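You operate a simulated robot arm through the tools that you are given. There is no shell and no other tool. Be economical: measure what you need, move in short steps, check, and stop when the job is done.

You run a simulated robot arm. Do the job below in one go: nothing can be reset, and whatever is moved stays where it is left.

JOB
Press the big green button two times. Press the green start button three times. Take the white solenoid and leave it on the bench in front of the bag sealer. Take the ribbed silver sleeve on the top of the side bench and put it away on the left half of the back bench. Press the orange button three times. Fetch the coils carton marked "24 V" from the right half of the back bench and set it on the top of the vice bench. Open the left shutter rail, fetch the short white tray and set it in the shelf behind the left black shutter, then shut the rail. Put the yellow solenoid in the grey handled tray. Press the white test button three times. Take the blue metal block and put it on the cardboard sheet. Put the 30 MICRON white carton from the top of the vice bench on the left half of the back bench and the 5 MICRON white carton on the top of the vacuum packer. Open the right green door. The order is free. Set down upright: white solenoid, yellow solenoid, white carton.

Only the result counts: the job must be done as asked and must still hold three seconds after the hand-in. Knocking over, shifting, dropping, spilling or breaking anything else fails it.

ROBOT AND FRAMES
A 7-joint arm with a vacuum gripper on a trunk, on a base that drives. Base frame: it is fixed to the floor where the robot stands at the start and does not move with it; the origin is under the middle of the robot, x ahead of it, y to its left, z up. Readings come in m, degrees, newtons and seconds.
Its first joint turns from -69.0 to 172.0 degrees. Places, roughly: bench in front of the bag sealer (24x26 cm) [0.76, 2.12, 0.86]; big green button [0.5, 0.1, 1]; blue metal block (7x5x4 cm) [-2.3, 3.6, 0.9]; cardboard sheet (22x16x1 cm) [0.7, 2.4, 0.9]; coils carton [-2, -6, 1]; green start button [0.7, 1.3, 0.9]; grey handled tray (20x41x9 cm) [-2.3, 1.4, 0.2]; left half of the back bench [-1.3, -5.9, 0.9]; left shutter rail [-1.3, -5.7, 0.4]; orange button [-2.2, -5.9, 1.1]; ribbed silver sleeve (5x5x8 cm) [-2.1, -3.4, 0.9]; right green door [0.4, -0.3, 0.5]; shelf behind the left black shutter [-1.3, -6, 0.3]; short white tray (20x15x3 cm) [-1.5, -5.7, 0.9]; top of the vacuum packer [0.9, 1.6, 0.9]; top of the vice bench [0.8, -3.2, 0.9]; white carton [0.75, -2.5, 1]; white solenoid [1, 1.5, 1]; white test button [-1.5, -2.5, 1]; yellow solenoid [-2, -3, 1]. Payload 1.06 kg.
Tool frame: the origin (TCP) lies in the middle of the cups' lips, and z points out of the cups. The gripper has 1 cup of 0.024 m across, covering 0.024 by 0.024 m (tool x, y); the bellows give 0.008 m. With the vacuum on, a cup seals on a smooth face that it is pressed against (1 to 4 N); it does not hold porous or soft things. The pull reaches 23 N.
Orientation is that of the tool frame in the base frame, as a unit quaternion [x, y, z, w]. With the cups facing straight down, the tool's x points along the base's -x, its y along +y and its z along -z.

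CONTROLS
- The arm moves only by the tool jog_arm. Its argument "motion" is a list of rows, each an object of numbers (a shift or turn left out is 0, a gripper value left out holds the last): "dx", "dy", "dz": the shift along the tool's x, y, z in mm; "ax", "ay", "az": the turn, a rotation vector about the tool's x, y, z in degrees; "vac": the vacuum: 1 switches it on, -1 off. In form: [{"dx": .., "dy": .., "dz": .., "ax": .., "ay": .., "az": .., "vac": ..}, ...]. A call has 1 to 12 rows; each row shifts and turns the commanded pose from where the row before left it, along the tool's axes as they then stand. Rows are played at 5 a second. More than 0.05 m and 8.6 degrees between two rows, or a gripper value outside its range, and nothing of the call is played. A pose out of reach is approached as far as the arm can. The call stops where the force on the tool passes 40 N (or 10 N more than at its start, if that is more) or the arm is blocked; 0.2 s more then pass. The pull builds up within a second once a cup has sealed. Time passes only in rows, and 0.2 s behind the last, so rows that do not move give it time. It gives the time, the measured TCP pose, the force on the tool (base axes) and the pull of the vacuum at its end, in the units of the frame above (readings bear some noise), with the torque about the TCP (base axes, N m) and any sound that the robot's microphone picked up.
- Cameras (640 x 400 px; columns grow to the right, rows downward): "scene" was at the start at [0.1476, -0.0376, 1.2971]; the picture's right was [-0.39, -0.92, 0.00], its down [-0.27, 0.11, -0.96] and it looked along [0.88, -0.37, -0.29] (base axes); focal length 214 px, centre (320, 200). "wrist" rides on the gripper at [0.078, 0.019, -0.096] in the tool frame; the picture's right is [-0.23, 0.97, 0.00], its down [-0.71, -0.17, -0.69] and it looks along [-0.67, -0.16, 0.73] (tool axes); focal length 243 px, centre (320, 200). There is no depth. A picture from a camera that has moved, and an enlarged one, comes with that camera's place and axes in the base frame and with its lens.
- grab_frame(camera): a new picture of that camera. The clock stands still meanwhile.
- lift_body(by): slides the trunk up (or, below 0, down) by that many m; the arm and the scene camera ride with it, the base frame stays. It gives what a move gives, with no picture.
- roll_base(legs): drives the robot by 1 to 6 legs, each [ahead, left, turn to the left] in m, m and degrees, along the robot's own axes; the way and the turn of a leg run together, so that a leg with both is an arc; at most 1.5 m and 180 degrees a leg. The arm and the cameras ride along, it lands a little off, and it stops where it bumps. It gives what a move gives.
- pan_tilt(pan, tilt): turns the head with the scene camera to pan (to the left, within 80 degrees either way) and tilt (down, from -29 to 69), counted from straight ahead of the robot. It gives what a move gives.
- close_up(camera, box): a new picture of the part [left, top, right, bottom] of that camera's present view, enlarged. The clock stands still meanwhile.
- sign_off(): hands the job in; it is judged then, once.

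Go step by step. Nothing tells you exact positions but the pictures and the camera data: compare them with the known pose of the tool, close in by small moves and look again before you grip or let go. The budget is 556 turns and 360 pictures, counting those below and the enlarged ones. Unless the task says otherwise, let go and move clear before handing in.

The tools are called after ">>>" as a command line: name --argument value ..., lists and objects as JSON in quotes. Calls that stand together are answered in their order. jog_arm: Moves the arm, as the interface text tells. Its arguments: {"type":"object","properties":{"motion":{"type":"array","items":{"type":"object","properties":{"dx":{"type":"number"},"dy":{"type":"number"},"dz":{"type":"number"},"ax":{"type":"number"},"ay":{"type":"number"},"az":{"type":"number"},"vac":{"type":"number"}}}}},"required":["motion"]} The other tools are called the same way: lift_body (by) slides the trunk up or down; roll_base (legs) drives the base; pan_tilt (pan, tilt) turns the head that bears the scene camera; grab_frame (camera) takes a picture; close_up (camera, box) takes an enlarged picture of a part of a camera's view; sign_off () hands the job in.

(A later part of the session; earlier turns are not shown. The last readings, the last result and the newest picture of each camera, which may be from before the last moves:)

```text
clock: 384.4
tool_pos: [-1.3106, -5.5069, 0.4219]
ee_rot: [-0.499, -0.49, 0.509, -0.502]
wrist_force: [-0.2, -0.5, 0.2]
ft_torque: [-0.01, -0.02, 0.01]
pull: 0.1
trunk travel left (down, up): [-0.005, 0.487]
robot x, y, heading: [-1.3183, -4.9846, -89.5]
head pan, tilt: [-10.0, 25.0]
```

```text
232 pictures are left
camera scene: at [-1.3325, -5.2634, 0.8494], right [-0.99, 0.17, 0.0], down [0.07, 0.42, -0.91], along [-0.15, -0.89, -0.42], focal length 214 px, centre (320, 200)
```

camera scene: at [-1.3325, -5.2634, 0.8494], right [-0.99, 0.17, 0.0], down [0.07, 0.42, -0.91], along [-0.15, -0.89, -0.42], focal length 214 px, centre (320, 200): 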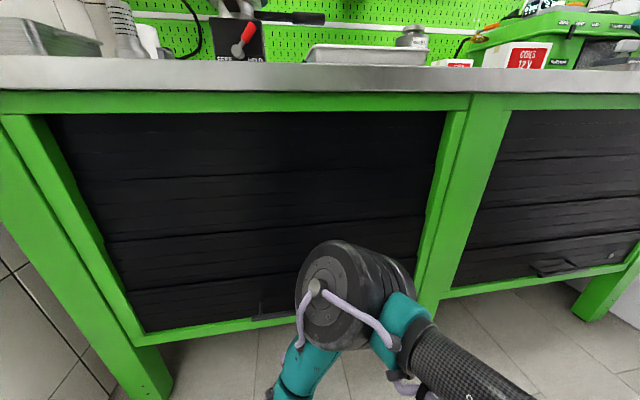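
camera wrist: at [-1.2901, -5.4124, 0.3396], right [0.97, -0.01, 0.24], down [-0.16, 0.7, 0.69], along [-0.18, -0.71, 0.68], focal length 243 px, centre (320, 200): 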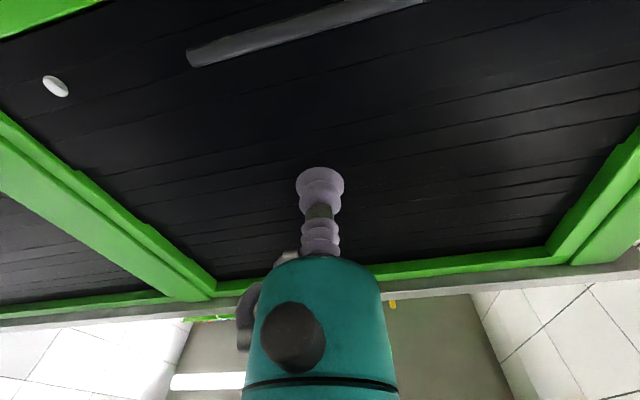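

>>> jog_arm --motion '[{"dz": 35}, {"dz": 35}, {"dz": 20}, {}]'

>>> grab_frame --camera "scene"

>>> grab_frame --camera "wrist"

```text
clock: 385.4
tool_pos: [-1.3002, -5.5928, 0.4378]
ee_rot: [-0.502, -0.488, 0.51, -0.5]
wrist_force: [0.3, 0.6, 0.0]
ft_torque: [-0.04, 0.0, 0.0]
pull: 0.0
out of reach, approached as far as the arm can: row 1, 2, 3
trunk travel left (down, up): [-0.005, 0.487]
robot x, y, heading: [-1.3224, -4.9861, -89.8]
head pan, tilt: [-10.0, 25.0]
```

```text
231 pictures are left
camera scene: at [-1.3325, -5.2635, 0.8494], right [-0.99, 0.17, 0.0], down [0.07, 0.42, -0.91], along [-0.15, -0.89, -0.42], focal length 214 px, centre (320, 200)
```

scene: 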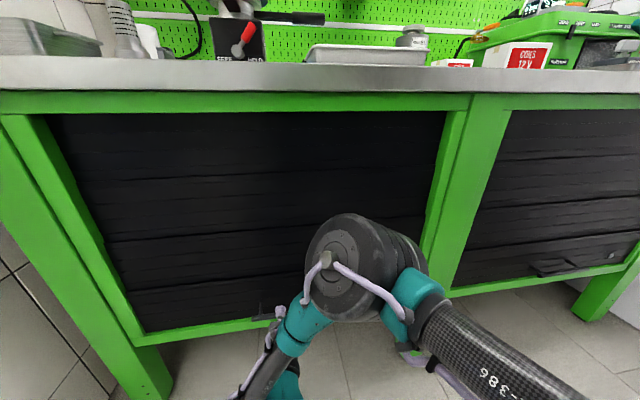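

```text
230 pictures are left
camera wrist: at [-1.2805, -5.4991, 0.3577], right [0.97, -0.02, 0.24], down [-0.16, 0.7, 0.69], along [-0.18, -0.71, 0.68], focal length 243 px, centre (320, 200)
```

wrist: 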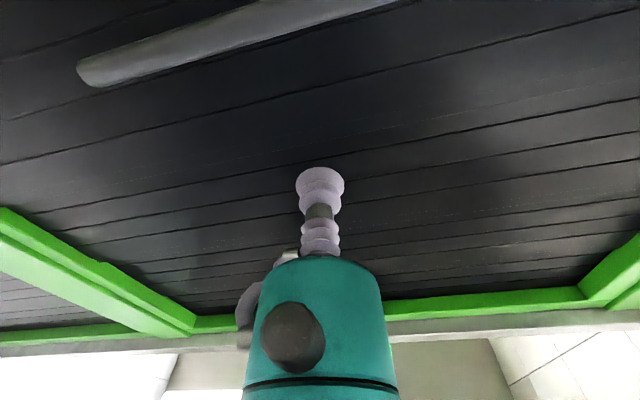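

>>> roll_base --legs '[[0.04, 0, 0]]'

>>> jog_arm --motion '[{"vac": 1, "dz": 5}, {"dz": 5}, {"dz": 5}, {"dz": 5}, {}]'

```text
clock: 386.3
tool_pos: [-1.3024, -5.6316, 0.4371]
ee_rot: [-0.501, -0.489, 0.509, -0.5]
wrist_force: [0.4, -0.2, -1.7]
ft_torque: [-0.02, 0.0, 0.0]
pull: 0.2
trunk travel left (down, up): [-0.005, 0.487]
robot x, y, heading: [-1.321, -5.0232, -89.6]
head pan, tilt: [-10.0, 25.0]
```

```text
clock: 387.5
tool_pos: [-1.2997, -5.6508, 0.4398]
ee_rot: [-0.503, -0.489, 0.51, -0.498]
wrist_force: [0.0, 0.0, 1.0]
ft_torque: [0.0, -0.03, 0.0]
pull: 0.0
out of reach, approached as far as the arm can: row 4
trunk travel left (down, up): [-0.005, 0.487]
robot x, y, heading: [-1.314, -5.0228, -89.7]
head pan, tilt: [-10.0, 25.0]
```

>>> jog_arm --motion '[{"dx": -30}, {"dz": 5}, {"dz": 5}, {"dz": 5}, {"dz": 5}, {}]'

```text
clock: 388.9
tool_pos: [-1.2996, -5.6698, 0.4718]
ee_rot: [-0.501, -0.489, 0.51, -0.5]
wrist_force: [0.7, 0.4, -0.6]
ft_torque: [0.0, -0.02, 0.01]
pull: 0.0
trunk travel left (down, up): [-0.005, 0.487]
robot x, y, heading: [-1.3169, -5.0199, -89.7]
head pan, tilt: [-10.0, 25.0]
```

>>> jog_arm --motion '[{"dz": 5}, {"dz": 5}, {"dz": 5}, {"dz": 5}, {}]'

>>> grab_frame --camera "wrist"

```text
clock: 389.9
tool_pos: [-1.2989, -5.6858, 0.4735]
ee_rot: [-0.501, -0.488, 0.511, -0.5]
wrist_force: [-4.6, 21.8, 16.4]
ft_torque: [0.48, 0.0, 0.21]
pull: 0.0
trunk travel left (down, up): [-0.005, 0.487]
robot x, y, heading: [-1.3192, -5.024, -89.6]
head pan, tilt: [-10.0, 25.0]
stopped in row 5: the force on the tool passed its limit at 43 N (the readings are from after the stop); the commanded pose is now the measured one
```

```text
229 pictures are left
camera wrist: at [-1.2785, -5.5922, 0.3932], right [0.97, -0.02, 0.24], down [-0.16, 0.7, 0.69], along [-0.18, -0.71, 0.68], focal length 243 px, centre (320, 200)
```

wrist: 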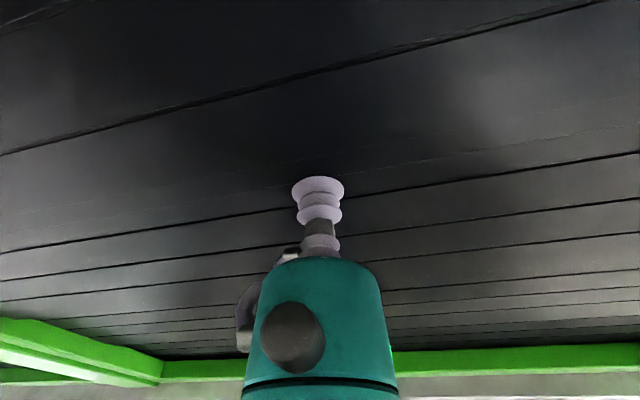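

Contact, but the cup sits on a slat groove and doesn't seal. I'll back off a bit and zoom to find a smooth band.

>>> jog_arm --motion '[{"vac": -1, "dz": -10}, {"dz": -40}, {"dz": -40}, {}]'

>>> close_up --camera "wrist" --box '[200, 0, 440, 240]'

>>> close_up --camera "scene" --box '[60, 90, 460, 340]'

```text
clock: 390.9
tool_pos: [-1.2972, -5.5961, 0.4706]
ee_rot: [-0.502, -0.488, 0.51, -0.498]
wrist_force: [0.8, -0.7, 0.7]
ft_torque: [0.0, -0.05, -0.03]
pull: 0.1
trunk travel left (down, up): [-0.005, 0.487]
robot x, y, heading: [-1.3179, -5.0197, -89.7]
head pan, tilt: [-10.0, 25.0]
```

```text
1.67 times, centred on (320, 120) of wrist
camera zoom: at [-1.2761, -5.5032, 0.3904], right [0.97, -0.02, 0.24], down [-0.16, 0.7, 0.7], along [-0.18, -0.71, 0.68], focal length 404 px, centre (320, 333)
```

zoom: 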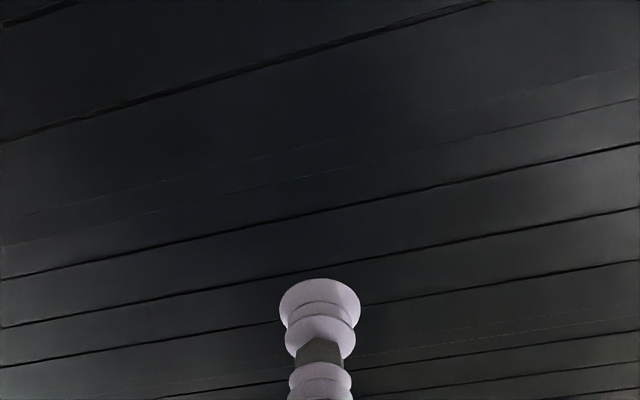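

```text
1.60 times, centred on (260, 215) of scene
camera zoom: at [-1.3326, -5.3027, 0.8494], right [-0.99, 0.17, 0.0], down [0.07, 0.42, -0.91], along [-0.15, -0.89, -0.42], focal length 343 px, centre (416, 176)
```

zoom: 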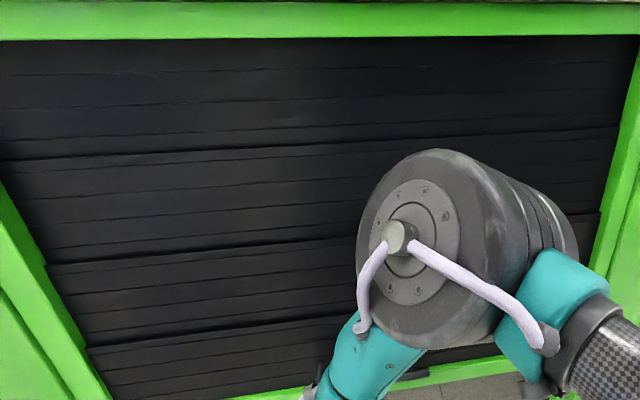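

The grooves are spaced about 32 mm apart (…0.4815, 0.514…). I'll aim for the middle of that band, z ≈ 0.498.

>>> jog_arm --motion '[{"dx": -27}, {"dz": 40}, {"dz": 30, "vac": 1}, {"dz": 8}, {}]'

>>> jog_arm --motion '[{"dz": 3}, {"dz": 3}, {"dz": 2}, {}, {}]'

```text
clock: 392.1
tool_pos: [-1.298, -5.6751, 0.4989]
ee_rot: [-0.501, -0.489, 0.51, -0.499]
wrist_force: [-0.2, -0.4, 0.3]
ft_torque: [0.01, -0.03, 0.0]
pull: 0.2
trunk travel left (down, up): [-0.005, 0.487]
robot x, y, heading: [-1.3205, -5.0194, -89.7]
head pan, tilt: [-10.0, 25.0]
```

```text
clock: 393.3
tool_pos: [-1.2999, -5.6817, 0.4999]
ee_rot: [-0.502, -0.49, 0.509, -0.499]
wrist_force: [2.0, 13.2, 2.0]
ft_torque: [0.13, 0.03, 0.08]
pull: 23.1
trunk travel left (down, up): [-0.005, 0.487]
robot x, y, heading: [-1.3164, -5.0184, -89.2]
head pan, tilt: [-10.0, 25.0]
```

Sealed. Now lifting the shutter, gently at first.

>>> jog_arm --motion '[{"dx": -8}, {"dx": -12}, {"dx": -15}, {}]'

>>> grab_frame --camera "scene"

>>> grab_frame --camera "wrist"

```text
clock: 394.3
tool_pos: [-1.2992, -5.6819, 0.5342]
ee_rot: [-0.501, -0.489, 0.51, -0.499]
wrist_force: [3.3, -2.9, -1.5]
ft_torque: [0.01, 0.04, 0.06]
pull: 22.6
trunk travel left (down, up): [-0.005, 0.487]
robot x, y, heading: [-1.3196, -5.024, -89.5]
head pan, tilt: [-10.0, 25.0]
```

```text
226 pictures are left
camera scene: at [-1.3324, -5.303, 0.8493], right [-0.99, 0.17, 0.0], down [0.07, 0.42, -0.91], along [-0.15, -0.89, -0.42], focal length 214 px, centre (320, 200)
```

scene: 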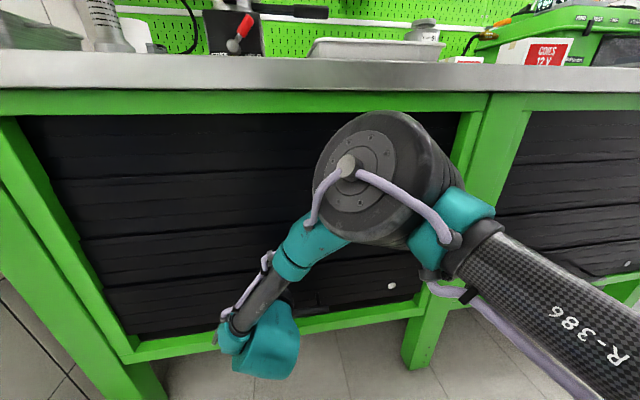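

```text
225 pictures are left
camera wrist: at [-1.2786, -5.5893, 0.4542], right [0.97, -0.02, 0.24], down [-0.16, 0.7, 0.69], along [-0.18, -0.71, 0.68], focal length 243 px, centre (320, 200)
```

wrist: 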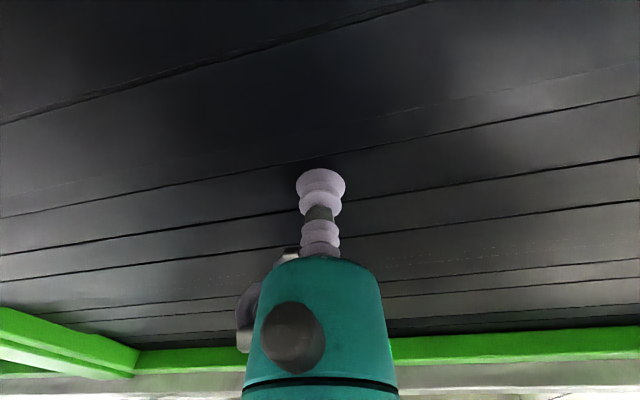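

The panel follows the cup. The elbow is near the bench edge, so I'll lift in small stages and watch it.

>>> jog_arm --motion '[{"dx": -20}, {"dx": -20}, {"dx": -20}, {}]'

>>> grab_frame --camera "scene"

```text
clock: 395.3
tool_pos: [-1.2995, -5.6814, 0.5944]
ee_rot: [-0.501, -0.489, 0.509, -0.5]
wrist_force: [3.8, 7.2, -4.0]
ft_torque: [0.04, -0.12, 0.05]
pull: 22.8
trunk travel left (down, up): [-0.005, 0.487]
robot x, y, heading: [-1.3179, -5.0195, -89.4]
head pan, tilt: [-10.0, 25.0]
```

```text
224 pictures are left
camera scene: at [-1.3323, -5.3026, 0.8494], right [-0.99, 0.17, 0.0], down [0.07, 0.42, -0.91], along [-0.15, -0.89, -0.42], focal length 214 px, centre (320, 200)
```

scene: 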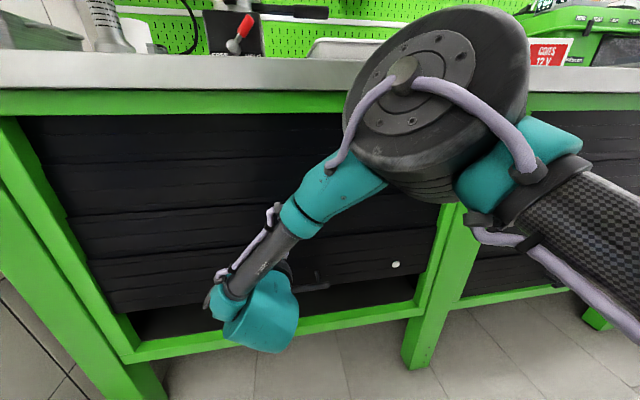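

>>> jog_arm --motion '[{"dx": -20}, {"dx": -20}, {"dx": -20}, {}]'

>>> grab_frame --camera "scene"

```text
clock: 396.3
tool_pos: [-1.3025, -5.679, 0.6549]
ee_rot: [-0.502, -0.488, 0.511, -0.499]
wrist_force: [-4.3, -6.8, -1.9]
ft_torque: [0.0, 0.01, -0.02]
pull: 22.5
trunk travel left (down, up): [-0.005, 0.487]
robot x, y, heading: [-1.3228, -5.0248, -89.9]
head pan, tilt: [-10.0, 25.0]
```

```text
223 pictures are left
camera scene: at [-1.3329, -5.3033, 0.8492], right [-0.99, 0.17, 0.0], down [0.07, 0.42, -0.91], along [-0.15, -0.89, -0.42], focal length 214 px, centre (320, 200)
```

scene: 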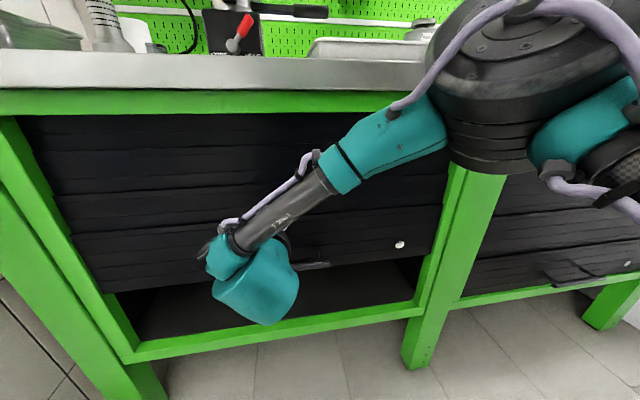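

The shutter is rising well. I'll carry on.

>>> jog_arm --motion '[{"dx": -20}, {"dx": -20}, {"dx": -20}, {}]'

>>> grab_frame --camera "scene"

>>> grab_frame --camera "wrist"

```text
clock: 397.3
tool_pos: [-1.2996, -5.6786, 0.7121]
ee_rot: [-0.503, -0.489, 0.51, -0.498]
wrist_force: [1.0, -16.9, -1.8]
ft_torque: [-0.01, -0.02, 0.0]
pull: 23.2
trunk travel left (down, up): [-0.005, 0.487]
robot x, y, heading: [-1.3184, -5.0228, -89.7]
head pan, tilt: [-10.0, 25.0]
```

```text
222 pictures are left
camera scene: at [-1.3325, -5.3039, 0.849], right [-0.99, 0.17, 0.0], down [0.07, 0.42, -0.91], along [-0.15, -0.89, -0.42], focal length 214 px, centre (320, 200)
```

scene: 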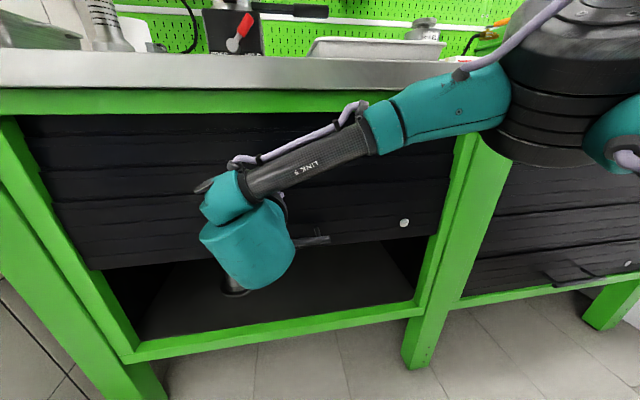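

```text
221 pictures are left
camera wrist: at [-1.2789, -5.5852, 0.6327], right [0.97, -0.02, 0.24], down [-0.16, 0.7, 0.7], along [-0.18, -0.71, 0.68], focal length 243 px, centre (320, 200)
```

wrist: 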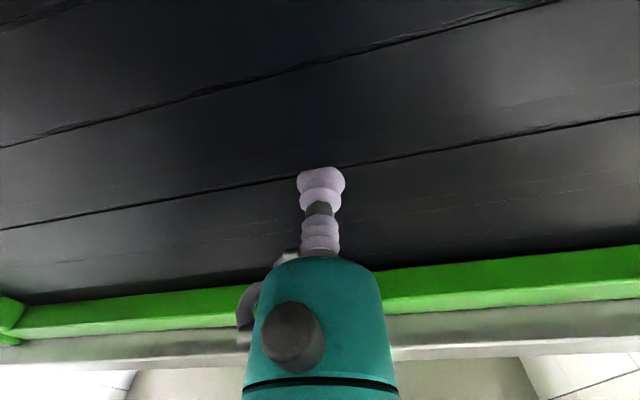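

>>> jog_arm --motion '[{"dz": 5}, {"dx": -15, "dz": 1}, {"dx": -15, "dz": 1}, {}]'

>>> grab_frame --camera "wrist"

```text
clock: 398.3
tool_pos: [-1.2989, -5.6853, 0.7423]
ee_rot: [-0.501, -0.491, 0.508, -0.499]
wrist_force: [0.1, 13.8, -5.0]
ft_torque: [0.04, -0.01, 0.03]
pull: 22.5
trunk travel left (down, up): [-0.005, 0.487]
robot x, y, heading: [-1.3213, -5.0215, -89.2]
head pan, tilt: [-10.0, 25.0]
```

```text
220 pictures are left
camera wrist: at [-1.2773, -5.5915, 0.663], right [0.97, -0.02, 0.24], down [-0.16, 0.7, 0.7], along [-0.18, -0.71, 0.68], focal length 243 px, centre (320, 200)
```

wrist: 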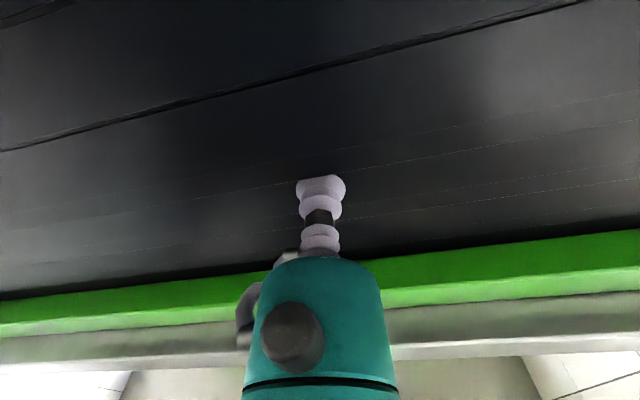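

The gripper is getting close to the top beam. I'll release here and see whether the shutter stays up.

>>> jog_arm --motion '[{"vac": -1}, {}, {}, {}, {"dz": -20}, {"dz": -40}, {}]'

>>> grab_frame --camera "wrist"

>>> grab_frame --camera "scene"

```text
clock: 399.9
tool_pos: [-1.2966, -5.6245, 0.7402]
ee_rot: [-0.502, -0.489, 0.509, -0.499]
wrist_force: [0.2, 0.0, 0.1]
ft_torque: [0.04, 0.02, -0.02]
pull: 0.1
trunk travel left (down, up): [-0.005, 0.487]
robot x, y, heading: [-1.3193, -5.0204, -89.8]
head pan, tilt: [-10.0, 25.0]
```

```text
219 pictures are left
camera wrist: at [-1.2765, -5.5306, 0.6597], right [0.97, -0.02, 0.24], down [-0.16, 0.7, 0.7], along [-0.18, -0.71, 0.68], focal length 243 px, centre (320, 200)
```

wrist: 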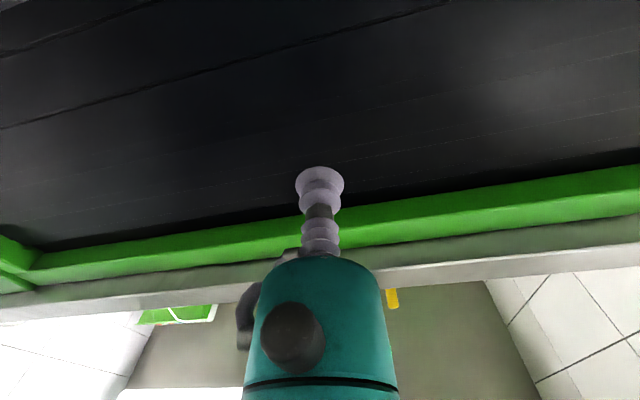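

```text
218 pictures are left
camera scene: at [-1.3326, -5.3027, 0.8494], right [-0.99, 0.17, 0.0], down [0.07, 0.42, -0.91], along [-0.15, -0.89, -0.42], focal length 214 px, centre (320, 200)
```

scene: 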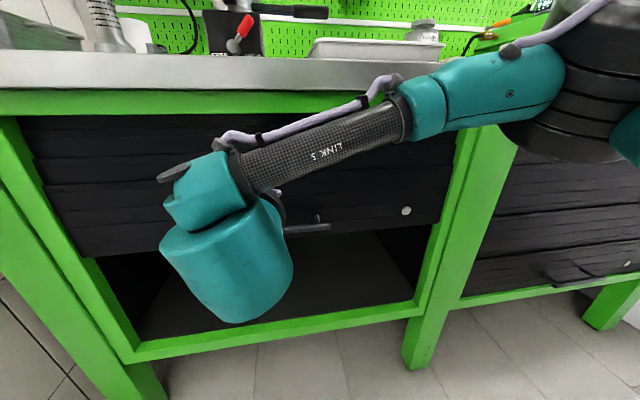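

The shutter stays where I leave it. I'll now go under its bottom edge/handle with the tool and push it up further.

>>> jog_arm --motion '[{"dz": -40}, {"dx": 40}, {"dx": 40}, {"dx": 40}, {"dx": 45}, {}]'

>>> grab_frame --camera "wrist"

>>> grab_frame --camera "scene"

```text
clock: 401.3
tool_pos: [-1.2973, -5.5907, 0.5777]
ee_rot: [-0.502, -0.489, 0.51, -0.499]
wrist_force: [-0.1, 0.2, 0.4]
ft_torque: [0.0, -0.03, -0.02]
pull: 0.0
trunk travel left (down, up): [-0.005, 0.487]
robot x, y, heading: [-1.3194, -5.0248, -89.7]
head pan, tilt: [-10.0, 25.0]
```

```text
217 pictures are left
camera wrist: at [-1.2769, -5.4971, 0.4971], right [0.97, -0.02, 0.24], down [-0.16, 0.7, 0.69], along [-0.18, -0.71, 0.68], focal length 243 px, centre (320, 200)
```

wrist: 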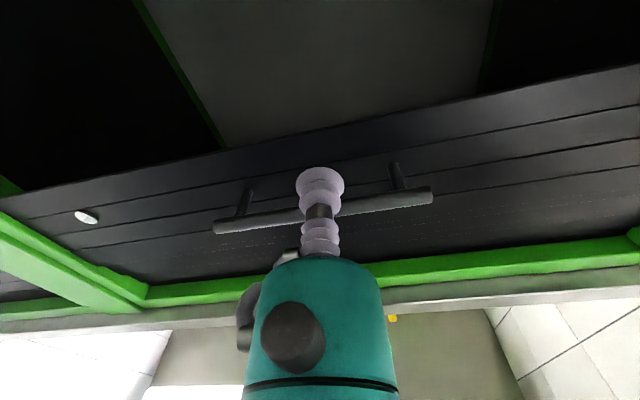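

```text
216 pictures are left
camera scene: at [-1.3326, -5.3027, 0.8494], right [-0.99, 0.17, 0.0], down [0.07, 0.42, -0.91], along [-0.15, -0.89, -0.42], focal length 214 px, centre (320, 200)
```

scene: 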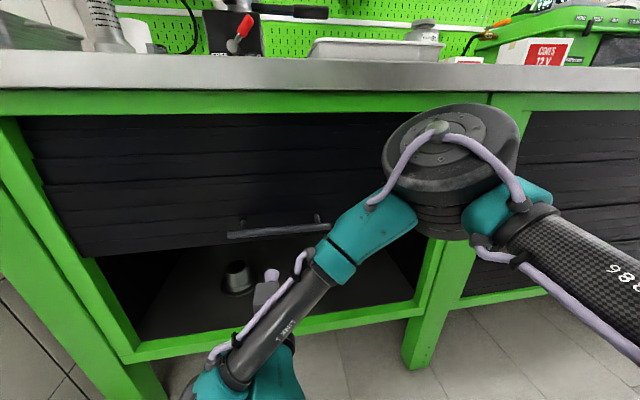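

I see the bar handle (z ≈ 0.645) and the panel's lower edge (z ≈ 0.602), with a silver cup standing on the shelf inside. I'll slip the tool tip beneath the edge and lift.

>>> roll_base --legs '[[0.04, 0, 0]]'

>>> jog_arm --motion '[{"dz": 30}, {"dz": 30}, {"dz": 10}, {}]'

>>> grab_frame --camera "wrist"

```text
clock: 402.2
tool_pos: [-1.2979, -5.6305, 0.578]
ee_rot: [-0.502, -0.489, 0.51, -0.499]
wrist_force: [0.6, 0.2, 0.1]
ft_torque: [0.0, 0.03, 0.01]
pull: 0.1
trunk travel left (down, up): [-0.005, 0.487]
robot x, y, heading: [-1.3185, -5.0585, -89.6]
head pan, tilt: [-10.0, 25.0]
```

```text
clock: 403.2
tool_pos: [-1.2987, -5.7004, 0.5801]
ee_rot: [-0.502, -0.489, 0.51, -0.499]
wrist_force: [-0.5, 0.4, 0.4]
ft_torque: [0.01, 0.01, 0.03]
pull: 0.1
trunk travel left (down, up): [-0.005, 0.487]
robot x, y, heading: [-1.3146, -5.0639, -89.6]
head pan, tilt: [-10.0, 25.0]
```

```text
215 pictures are left
camera wrist: at [-1.277, -5.6064, 0.4995], right [0.97, -0.02, 0.24], down [-0.16, 0.7, 0.69], along [-0.18, -0.71, 0.68], focal length 243 px, centre (320, 200)
```

wrist: 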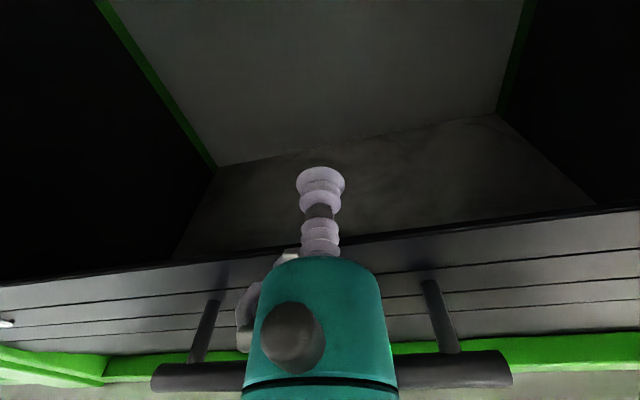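

>>> jog_arm --motion '[{"dx": -15}, {"dx": -15}, {"dx": -15}, {"dx": -15}, {}]'

>>> jog_arm --motion '[{"dx": -15}, {"dx": -15}, {"dx": -15}, {"dx": -15}, {}]'

>>> grab_frame --camera "scene"

>>> grab_frame --camera "wrist"

```text
clock: 404.4
tool_pos: [-1.2997, -5.6977, 0.6384]
ee_rot: [-0.503, -0.489, 0.51, -0.498]
wrist_force: [0.9, -0.8, -2.1]
ft_torque: [-0.05, 0.04, -0.02]
pull: 0.0
trunk travel left (down, up): [-0.005, 0.487]
robot x, y, heading: [-1.3189, -5.0615, -89.6]
head pan, tilt: [-10.0, 25.0]
```

```text
clock: 405.6
tool_pos: [-1.2998, -5.6975, 0.7002]
ee_rot: [-0.502, -0.489, 0.51, -0.498]
wrist_force: [0.7, 0.2, -3.5]
ft_torque: [-0.04, -0.01, 0.0]
pull: 0.0
trunk travel left (down, up): [-0.005, 0.487]
robot x, y, heading: [-1.3172, -5.0571, -89.4]
head pan, tilt: [-10.0, 25.0]
```

```text
214 pictures are left
camera scene: at [-1.3325, -5.3422, 0.8493], right [-0.99, 0.17, 0.0], down [0.07, 0.42, -0.91], along [-0.15, -0.89, -0.42], focal length 214 px, centre (320, 200)
```

scene: 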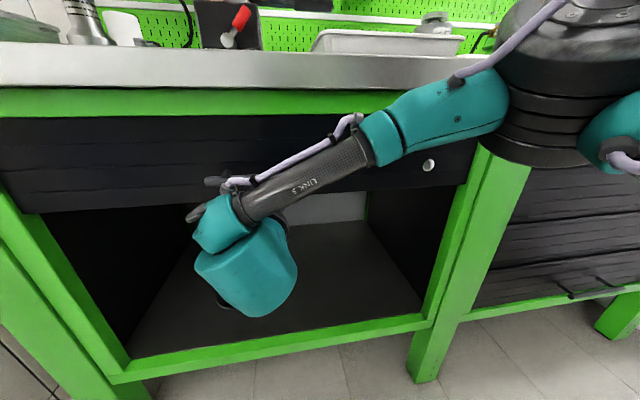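

```text
213 pictures are left
camera wrist: at [-1.2793, -5.6036, 0.6194], right [0.97, -0.02, 0.24], down [-0.16, 0.7, 0.7], along [-0.18, -0.71, 0.68], focal length 243 px, centre (320, 200)
```

wrist: 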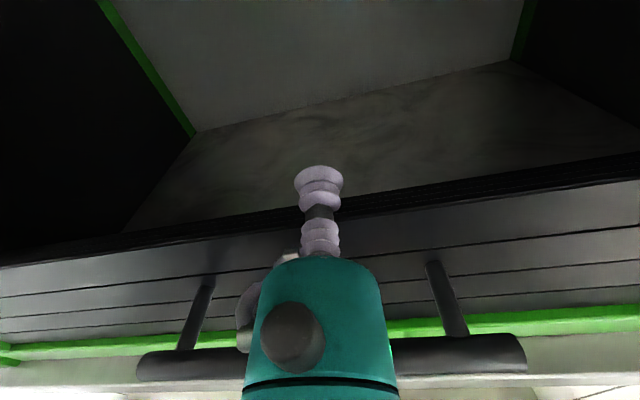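

The shutter rises easily. I'll continue until near the top.

>>> jog_arm --motion '[{"dx": -12}, {"dx": -12}, {"dx": -12}, {"dx": -12}, {}]'

>>> grab_frame --camera "scene"

>>> grab_frame --camera "wrist"

```text
clock: 406.1
tool_pos: [-1.3012, -5.6965, 0.7034]
ee_rot: [0.506, 0.499, -0.505, 0.49]
wrist_force: [-0.6, -0.1, -9.1]
ft_torque: [-0.01, 0.01, 0.03]
pull: 0.0
trunk travel left (down, up): [-0.005, 0.487]
robot x, y, heading: [-1.3165, -5.0625, -89.6]
head pan, tilt: [-10.0, 25.0]
stopped in row 2: the force on the tool passed its limit at 49 N (the readings are from after the stop); the commanded pose is now the measured one
```

```text
212 pictures are left
camera scene: at [-1.3326, -5.3424, 0.8492], right [-0.99, 0.17, 0.0], down [0.07, 0.42, -0.91], along [-0.15, -0.89, -0.42], focal length 214 px, centre (320, 200)
```

scene: 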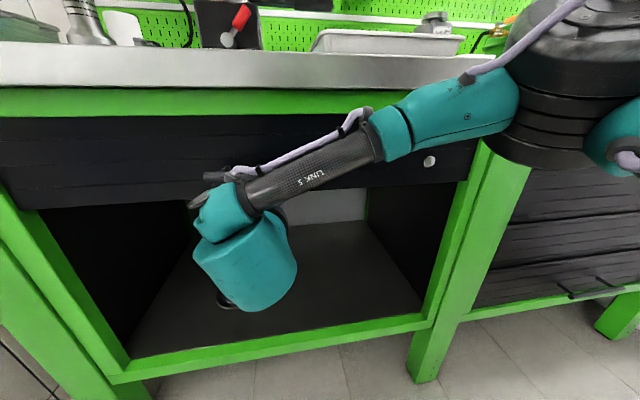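

```text
211 pictures are left
camera wrist: at [-1.2804, -5.6003, 0.6257], right [0.97, -0.02, 0.23], down [-0.15, 0.68, 0.72], along [-0.17, -0.73, 0.66], focal length 243 px, centre (320, 200)
```

wrist: 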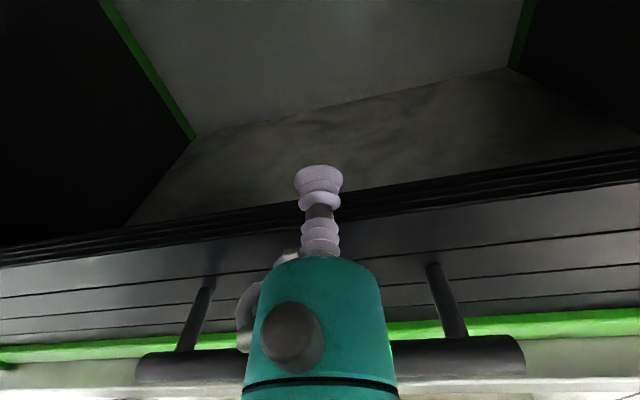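

The shutter has reached its end stop, with the lower edge at about z 0.72. I'll withdraw the tool and check that it stays.

>>> jog_arm --motion '[{"dx": 15}, {"dx": 20}, {"dz": -40}, {"dz": -40}, {"dz": -40}, {}]'

>>> roll_base --legs '[[-0.45, 0, 0]]'

>>> grab_frame --camera "scene"

```text
clock: 407.5
tool_pos: [-1.2979, -5.5761, 0.6743]
ee_rot: [-0.506, -0.497, 0.506, -0.491]
wrist_force: [0.0, 0.1, 0.1]
ft_torque: [0.01, 0.0, 0.03]
pull: 0.0
trunk travel left (down, up): [-0.005, 0.487]
robot x, y, heading: [-1.3189, -5.0613, -89.6]
head pan, tilt: [-10.0, 25.0]
```

```text
clock: 410.3
tool_pos: [-1.2998, -5.1094, 0.6736]
ee_rot: [-0.506, -0.497, 0.506, -0.491]
wrist_force: [-0.4, -0.1, 0.3]
ft_torque: [0.01, 0.0, -0.01]
pull: 0.1
trunk travel left (down, up): [-0.005, 0.487]
robot x, y, heading: [-1.32, -4.5955, -90.1]
head pan, tilt: [-10.0, 25.0]
```

```text
210 pictures are left
camera scene: at [-1.3351, -4.8751, 0.8494], right [-0.99, 0.17, 0.0], down [0.07, 0.42, -0.91], along [-0.16, -0.89, -0.42], focal length 214 px, centre (320, 200)
```

scene: 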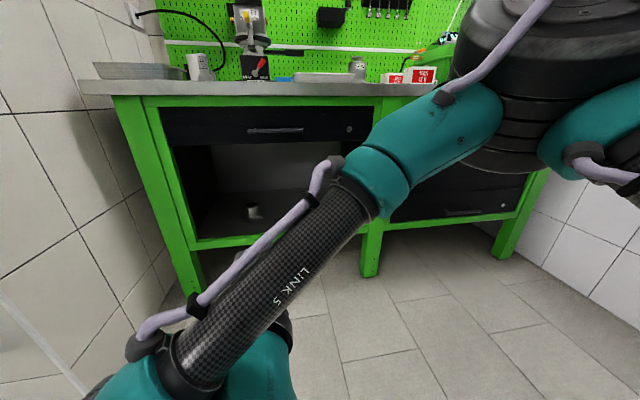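

The shutter stays open. A close look at the shelf inside, where there's already a small object.

>>> close_up --camera "scene" --box '[150, 80, 390, 260]'

```text
2.22 times, centred on (270, 170) of scene
camera zoom: at [-1.3351, -4.8751, 0.8494], right [-0.99, 0.17, 0.0], down [0.07, 0.42, -0.91], along [-0.16, -0.89, -0.42], focal length 477 px, centre (431, 267)
```

zoom: 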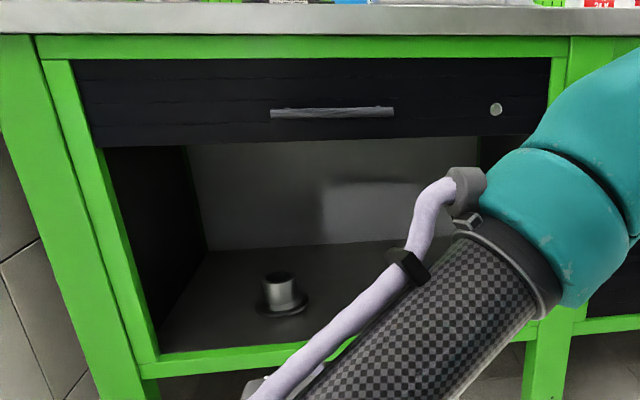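

Plan: the tray goes to the right of that object, at about (−1.43, −5.83), entering with the forearm pointing straight in (heading about −120°). First I'll restore the tool-down pose and turn.

>>> lift_body --by 0.32

>>> jog_arm --motion '[{"ay": 8.5}, {"ay": 8.5}, {"ay": 8.5}, {"ay": 8.5}, {"ay": 8.5}, {"ay": 8.5}, {"ay": 8.5}, {"ay": 8.5}, {"ay": 8.5}, {"ay": 8.5}, {"ay": 4}, {}]'

>>> roll_base --legs '[[0, 0, -30]]'

>>> grab_frame --camera "scene"

```text
clock: 413.5
tool_pos: [-1.3012, -5.1101, 0.9931]
ee_rot: [-0.506, -0.497, 0.506, -0.491]
wrist_force: [0.2, 0.2, 0.4]
ft_torque: [0.03, 0.03, -0.02]
pull: 0.0
trunk travel left (down, up): [-0.325, 0.167]
robot x, y, heading: [-1.321, -4.5972, -89.9]
head pan, tilt: [-10.0, 25.0]
```

```text
clock: 416.1
tool_pos: [-1.3013, -5.1079, 0.9931]
ee_rot: [0.716, 0.698, -0.005, 0.002]
wrist_force: [0.3, 0.7, 0.5]
ft_torque: [0.01, 0.0, -0.01]
pull: 0.1
trunk travel left (down, up): [-0.325, 0.167]
robot x, y, heading: [-1.3203, -4.5956, -89.9]
head pan, tilt: [-10.0, 25.0]
```

```text
clock: 418.0
tool_pos: [-1.5639, -5.0477, 0.9933]
ee_rot: [0.874, 0.485, -0.007, 0.001]
wrist_force: [0.5, -0.8, 0.0]
ft_torque: [0.02, 0.02, 0.01]
pull: 0.0
trunk travel left (down, up): [-0.325, 0.167]
robot x, y, heading: [-1.32, -4.5926, -120.4]
head pan, tilt: [-10.0, 25.0]
```

```text
208 pictures are left
camera scene: at [-1.4276, -4.7494, 1.1756], right [-0.76, 0.65, 0.0], down [0.27, 0.32, -0.91], along [-0.58, -0.69, -0.42], focal length 214 px, centre (320, 200)
```

scene: 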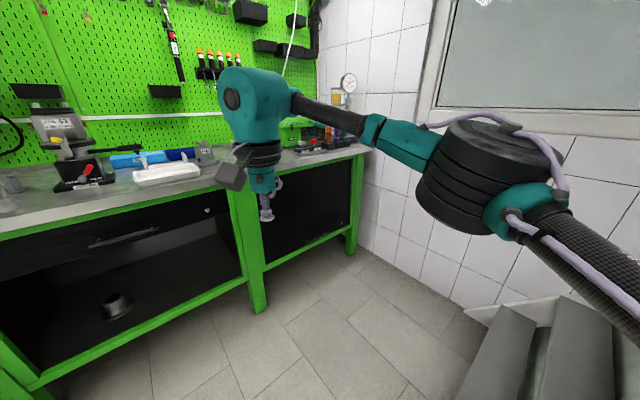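

>>> jog_arm --motion '[{"dx": -40}, {"dx": -40}, {"dx": -30}, {}]'

>>> grab_frame --camera "scene"

```text
clock: 419.0
tool_pos: [-1.6124, -5.1195, 0.9917]
ee_rot: [0.873, 0.487, -0.008, 0.001]
wrist_force: [-0.9, -0.5, 0.6]
ft_torque: [-0.03, -0.01, 0.01]
pull: 0.1
out of reach, approached as far as the arm can: row 3
trunk travel left (down, up): [-0.325, 0.167]
robot x, y, heading: [-1.3182, -4.597, -120.1]
head pan, tilt: [-10.0, 25.0]
```

```text
207 pictures are left
camera scene: at [-1.4276, -4.7494, 1.1756], right [-0.76, 0.65, 0.0], down [0.27, 0.32, -0.91], along [-0.58, -0.69, -0.42], focal length 214 px, centre (320, 200)
```

scene: 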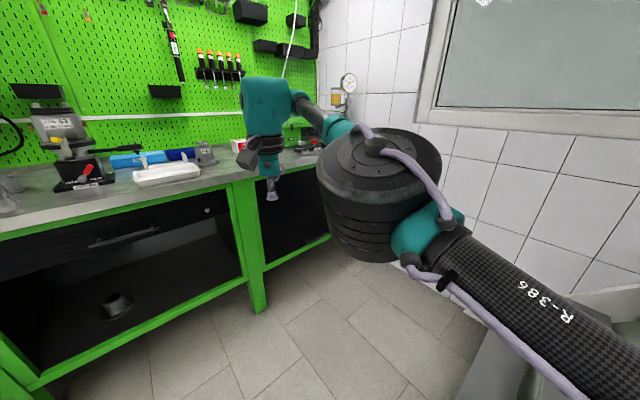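

>>> jog_arm --motion '[{"dx": 10}, {"dz": 40}, {"dz": 40}, {"dz": 40}, {"dz": 40}, {"dz": 40}, {}]'

>>> grab_frame --camera "scene"

```text
clock: 420.6
tool_pos: [-1.6123, -5.1121, 0.7872]
ee_rot: [0.874, 0.486, -0.007, 0.001]
wrist_force: [-0.1, 0.0, -0.6]
ft_torque: [-0.01, 0.0, 0.04]
pull: 0.0
trunk travel left (down, up): [-0.325, 0.167]
robot x, y, heading: [-1.3209, -4.5967, -120.3]
head pan, tilt: [-10.0, 25.0]
```

```text
206 pictures are left
camera scene: at [-1.4276, -4.7495, 1.1756], right [-0.76, 0.65, 0.0], down [0.27, 0.32, -0.91], along [-0.58, -0.69, -0.42], focal length 214 px, centre (320, 200)
```

scene: 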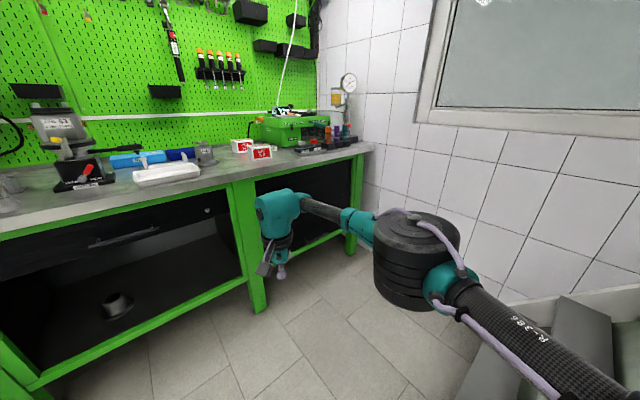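

>>> jog_arm --motion '[{"dz": 40}, {"dz": 40}, {"dz": 40}, {"dz": 40}, {"dz": 40}, {"dz": 40}, {}]'

>>> grab_frame --camera "scene"

```text
clock: 422.2
tool_pos: [-1.5909, -5.0734, 0.577]
ee_rot: [0.874, 0.487, -0.007, 0.001]
wrist_force: [0.2, -0.2, 0.0]
ft_torque: [-0.01, -0.02, -0.05]
pull: 0.0
out of reach, approached as far as the arm can: row 3, 4, 5, 6
trunk travel left (down, up): [-0.325, 0.167]
robot x, y, heading: [-1.3197, -4.5936, -120.2]
head pan, tilt: [-10.0, 25.0]
```

```text
205 pictures are left
camera scene: at [-1.4275, -4.7495, 1.1756], right [-0.76, 0.65, 0.0], down [0.27, 0.32, -0.91], along [-0.59, -0.69, -0.42], focal length 214 px, centre (320, 200)
```

scene: 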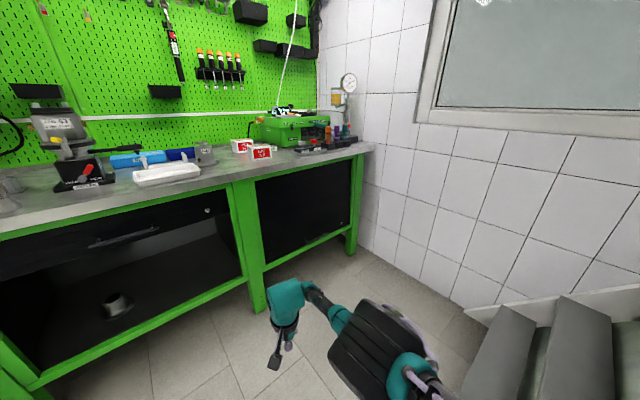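

At h ≈ 0.25–0.3 the arm reaches r ≈ 0.58 with the forearm pointing nearly straight in, which suits the shelf. Now I'll raise the tool and move over the short white tray on the bench.

>>> jog_arm --motion '[{"dz": -45}, {"dz": -45}, {"dz": -45}, {"dz": -45}, {"dz": -45}, {"dz": -45}, {"dz": -45}, {"dz": -45}, {"dz": -45}, {"dz": -30}, {}]'

>>> roll_base --legs '[[0, 0.4, 0], [0.4, 0, 0]]'

>>> pan_tilt --pan 0 --tilt 35

>>> grab_frame --camera "scene"

>>> grab_frame --camera "wrist"

```text
clock: 424.6
tool_pos: [-1.5871, -5.0714, 1.0153]
ee_rot: [0.874, 0.486, -0.006, 0.0]
wrist_force: [0.9, 0.5, -0.3]
ft_torque: [0.0, 0.02, -0.01]
pull: 0.1
trunk travel left (down, up): [-0.325, 0.167]
robot x, y, heading: [-1.3211, -4.5951, -120.2]
head pan, tilt: [-10.0, 25.0]
```

```text
clock: 428.1
tool_pos: [-1.2881, -5.247, 1.0154]
ee_rot: [0.874, 0.487, -0.007, 0.0]
wrist_force: [1.1, 0.1, 0.2]
ft_torque: [0.0, 0.01, -0.05]
pull: 0.0
trunk travel left (down, up): [-0.325, 0.167]
robot x, y, heading: [-1.0192, -4.7703, -119.9]
head pan, tilt: [-10.0, 25.0]
stopped in leg 1: the robot was blocked; the commanded pose is now the measured one
```

```text
clock: 428.9
tool_pos: [-1.289, -5.2496, 1.0153]
ee_rot: [0.874, 0.486, -0.006, 0.0]
wrist_force: [-0.1, -0.1, 0.0]
ft_torque: [-0.01, -0.01, -0.03]
pull: 0.1
trunk travel left (down, up): [-0.325, 0.167]
robot x, y, heading: [-1.0218, -4.7671, -120.2]
head pan, tilt: [0.0, 35.0]
```

```text
204 pictures are left
camera scene: at [-1.1139, -4.9315, 1.1599], right [-0.86, 0.5, 0.0], down [0.29, 0.5, -0.82], along [-0.41, -0.71, -0.57], focal length 214 px, centre (320, 200)
```

scene: 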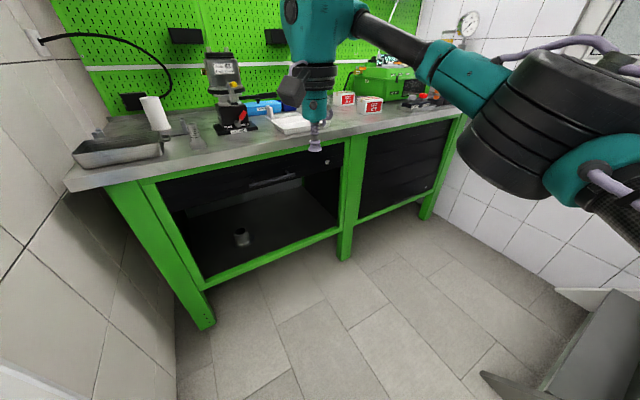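

```text
203 pictures are left
camera wrist: at [-1.231, -5.1913, 1.1097], right [0.7, -0.71, 0.0], down [-0.51, -0.51, 0.69], along [-0.5, -0.49, -0.72], focal length 243 px, centre (320, 200)
```

wrist: 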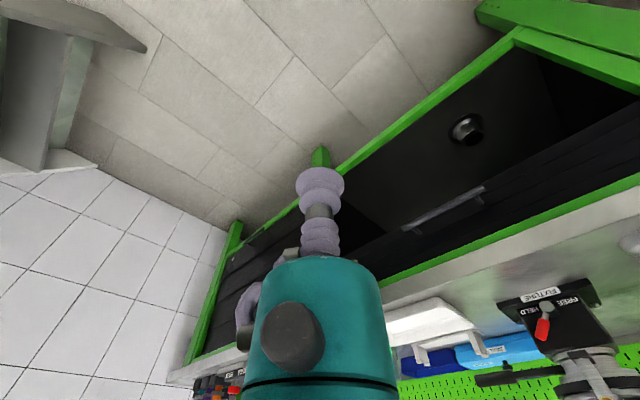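

The base was blocked on its left side. I'll back off a little and look what is there.

>>> roll_base --legs '[[0, -0.08, 0]]'

>>> pan_tilt --pan 75 --tilt 45

>>> grab_frame --camera "scene"

```text
clock: 430.2
tool_pos: [-1.3567, -5.2086, 1.0151]
ee_rot: [0.874, 0.486, -0.007, 0.001]
wrist_force: [-0.3, -0.2, 0.3]
ft_torque: [-0.01, 0.01, -0.02]
pull: 0.0
trunk travel left (down, up): [-0.325, 0.167]
robot x, y, heading: [-1.0865, -4.7354, -120.1]
head pan, tilt: [0.0, 35.0]
```

```text
clock: 431.7
tool_pos: [-1.3562, -5.2073, 1.0153]
ee_rot: [0.874, 0.486, -0.007, 0.0]
wrist_force: [0.3, 0.1, -0.1]
ft_torque: [0.02, 0.0, 0.01]
pull: 0.1
trunk travel left (down, up): [-0.325, 0.167]
robot x, y, heading: [-1.0892, -4.7296, -119.9]
head pan, tilt: [75.0, 45.0]
```

```text
202 pictures are left
camera scene: at [-1.0803, -4.8735, 1.145], right [-0.71, -0.7, 0.0], down [-0.5, 0.5, -0.71], along [0.5, -0.5, -0.71], focal length 214 px, centre (320, 200)
```

scene: 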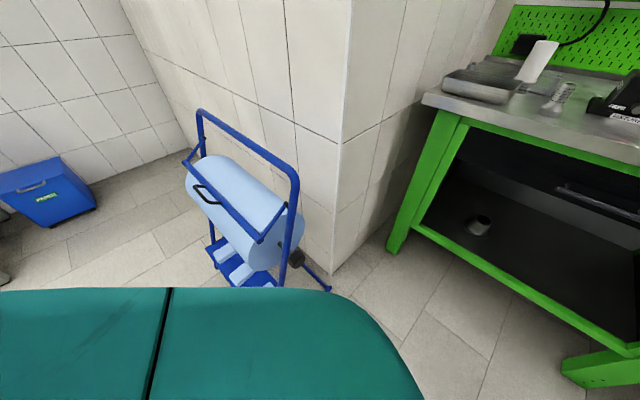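

A paper-roll stand is beside me, so its knob was probably what stopped the base; its position looks unchanged. I'll stay clear of it: move right, face −90°, and set the arm reaching 30° to the right instead.

>>> roll_base --legs '[[0, -0.25, 0], [0, 0, 30]]'

>>> jog_arm --motion '[{"dy": -46, "dx": 8}, {"dy": -46, "dx": 8}, {"dy": -46, "dx": 8}, {"dy": -46, "dx": 8}, {"dy": -46, "dx": 8}, {"dy": -46, "dx": 8}, {}]'

>>> pan_tilt --pan 0 --tilt 35

>>> grab_frame --camera "scene"

```text
clock: 436.0
tool_pos: [-1.2929, -5.1531, 1.0157]
ee_rot: [0.715, 0.699, -0.006, 0.003]
wrist_force: [0.5, 0.0, 0.3]
ft_torque: [0.01, -0.05, -0.01]
pull: 0.0
trunk travel left (down, up): [-0.325, 0.167]
robot x, y, heading: [-1.307, -4.6034, -89.7]
head pan, tilt: [75.0, 45.0]
```

```text
clock: 437.6
tool_pos: [-1.5688, -5.0991, 1.0161]
ee_rot: [0.714, 0.7, -0.006, 0.002]
wrist_force: [1.1, 0.8, -0.9]
ft_torque: [-0.01, -0.01, 0.01]
pull: 0.1
trunk travel left (down, up): [-0.325, 0.167]
robot x, y, heading: [-1.304, -4.604, -89.5]
head pan, tilt: [75.0, 45.0]
```

```text
clock: 439.1
tool_pos: [-1.569, -5.1008, 1.0172]
ee_rot: [0.714, 0.7, -0.007, 0.003]
wrist_force: [0.1, -1.0, 0.2]
ft_torque: [0.0, 0.01, 0.0]
pull: 0.1
trunk travel left (down, up): [-0.325, 0.167]
robot x, y, heading: [-1.303, -4.6036, -89.7]
head pan, tilt: [0.0, 35.0]
```

```text
201 pictures are left
camera scene: at [-1.3045, -4.791, 1.1599], right [-1.0, -0.01, 0.0], down [0.0, 0.57, -0.82], along [0.01, -0.82, -0.57], focal length 214 px, centre (320, 200)
```

scene: 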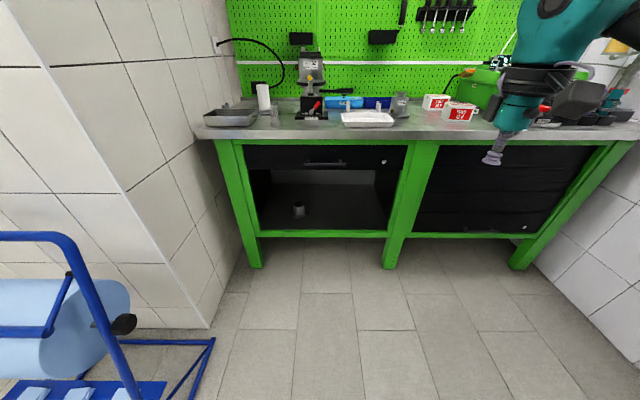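

Now there's an unobstructed view of the whole back bench. Let me zoom on both halves.

>>> close_up --camera "scene" --box '[190, 50, 430, 200]'

>>> close_up --camera "scene" --box '[380, 30, 640, 180]'

```text
2.67 times, centred on (310, 125) of scene
camera zoom: at [-1.3045, -4.791, 1.1599], right [-1.0, -0.01, 0.0], down [0.0, 0.57, -0.82], along [0.01, -0.82, -0.57], focal length 572 px, centre (347, 400)
```

zoom: 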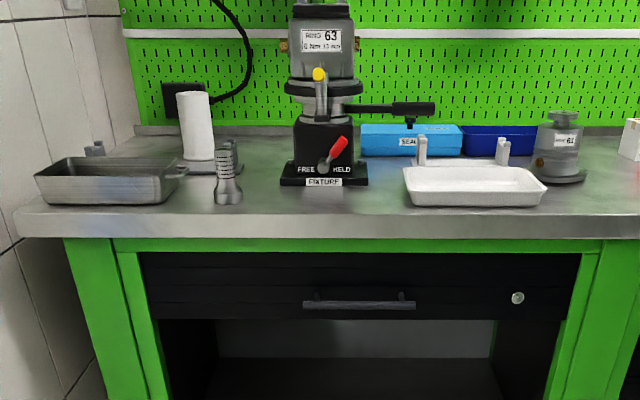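

```text
2.46 times, centred on (510, 105) of scene
camera zoom: at [-1.3045, -4.791, 1.1599], right [-1.0, -0.01, 0.0], down [0.0, 0.57, -0.82], along [0.01, -0.82, -0.57], focal length 528 px, centre (-148, 434)
```

zoom: 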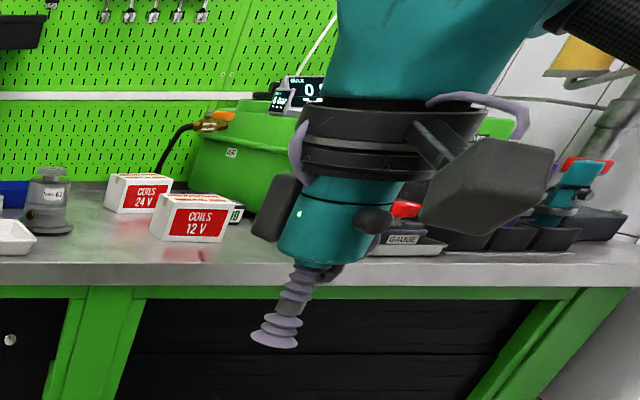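

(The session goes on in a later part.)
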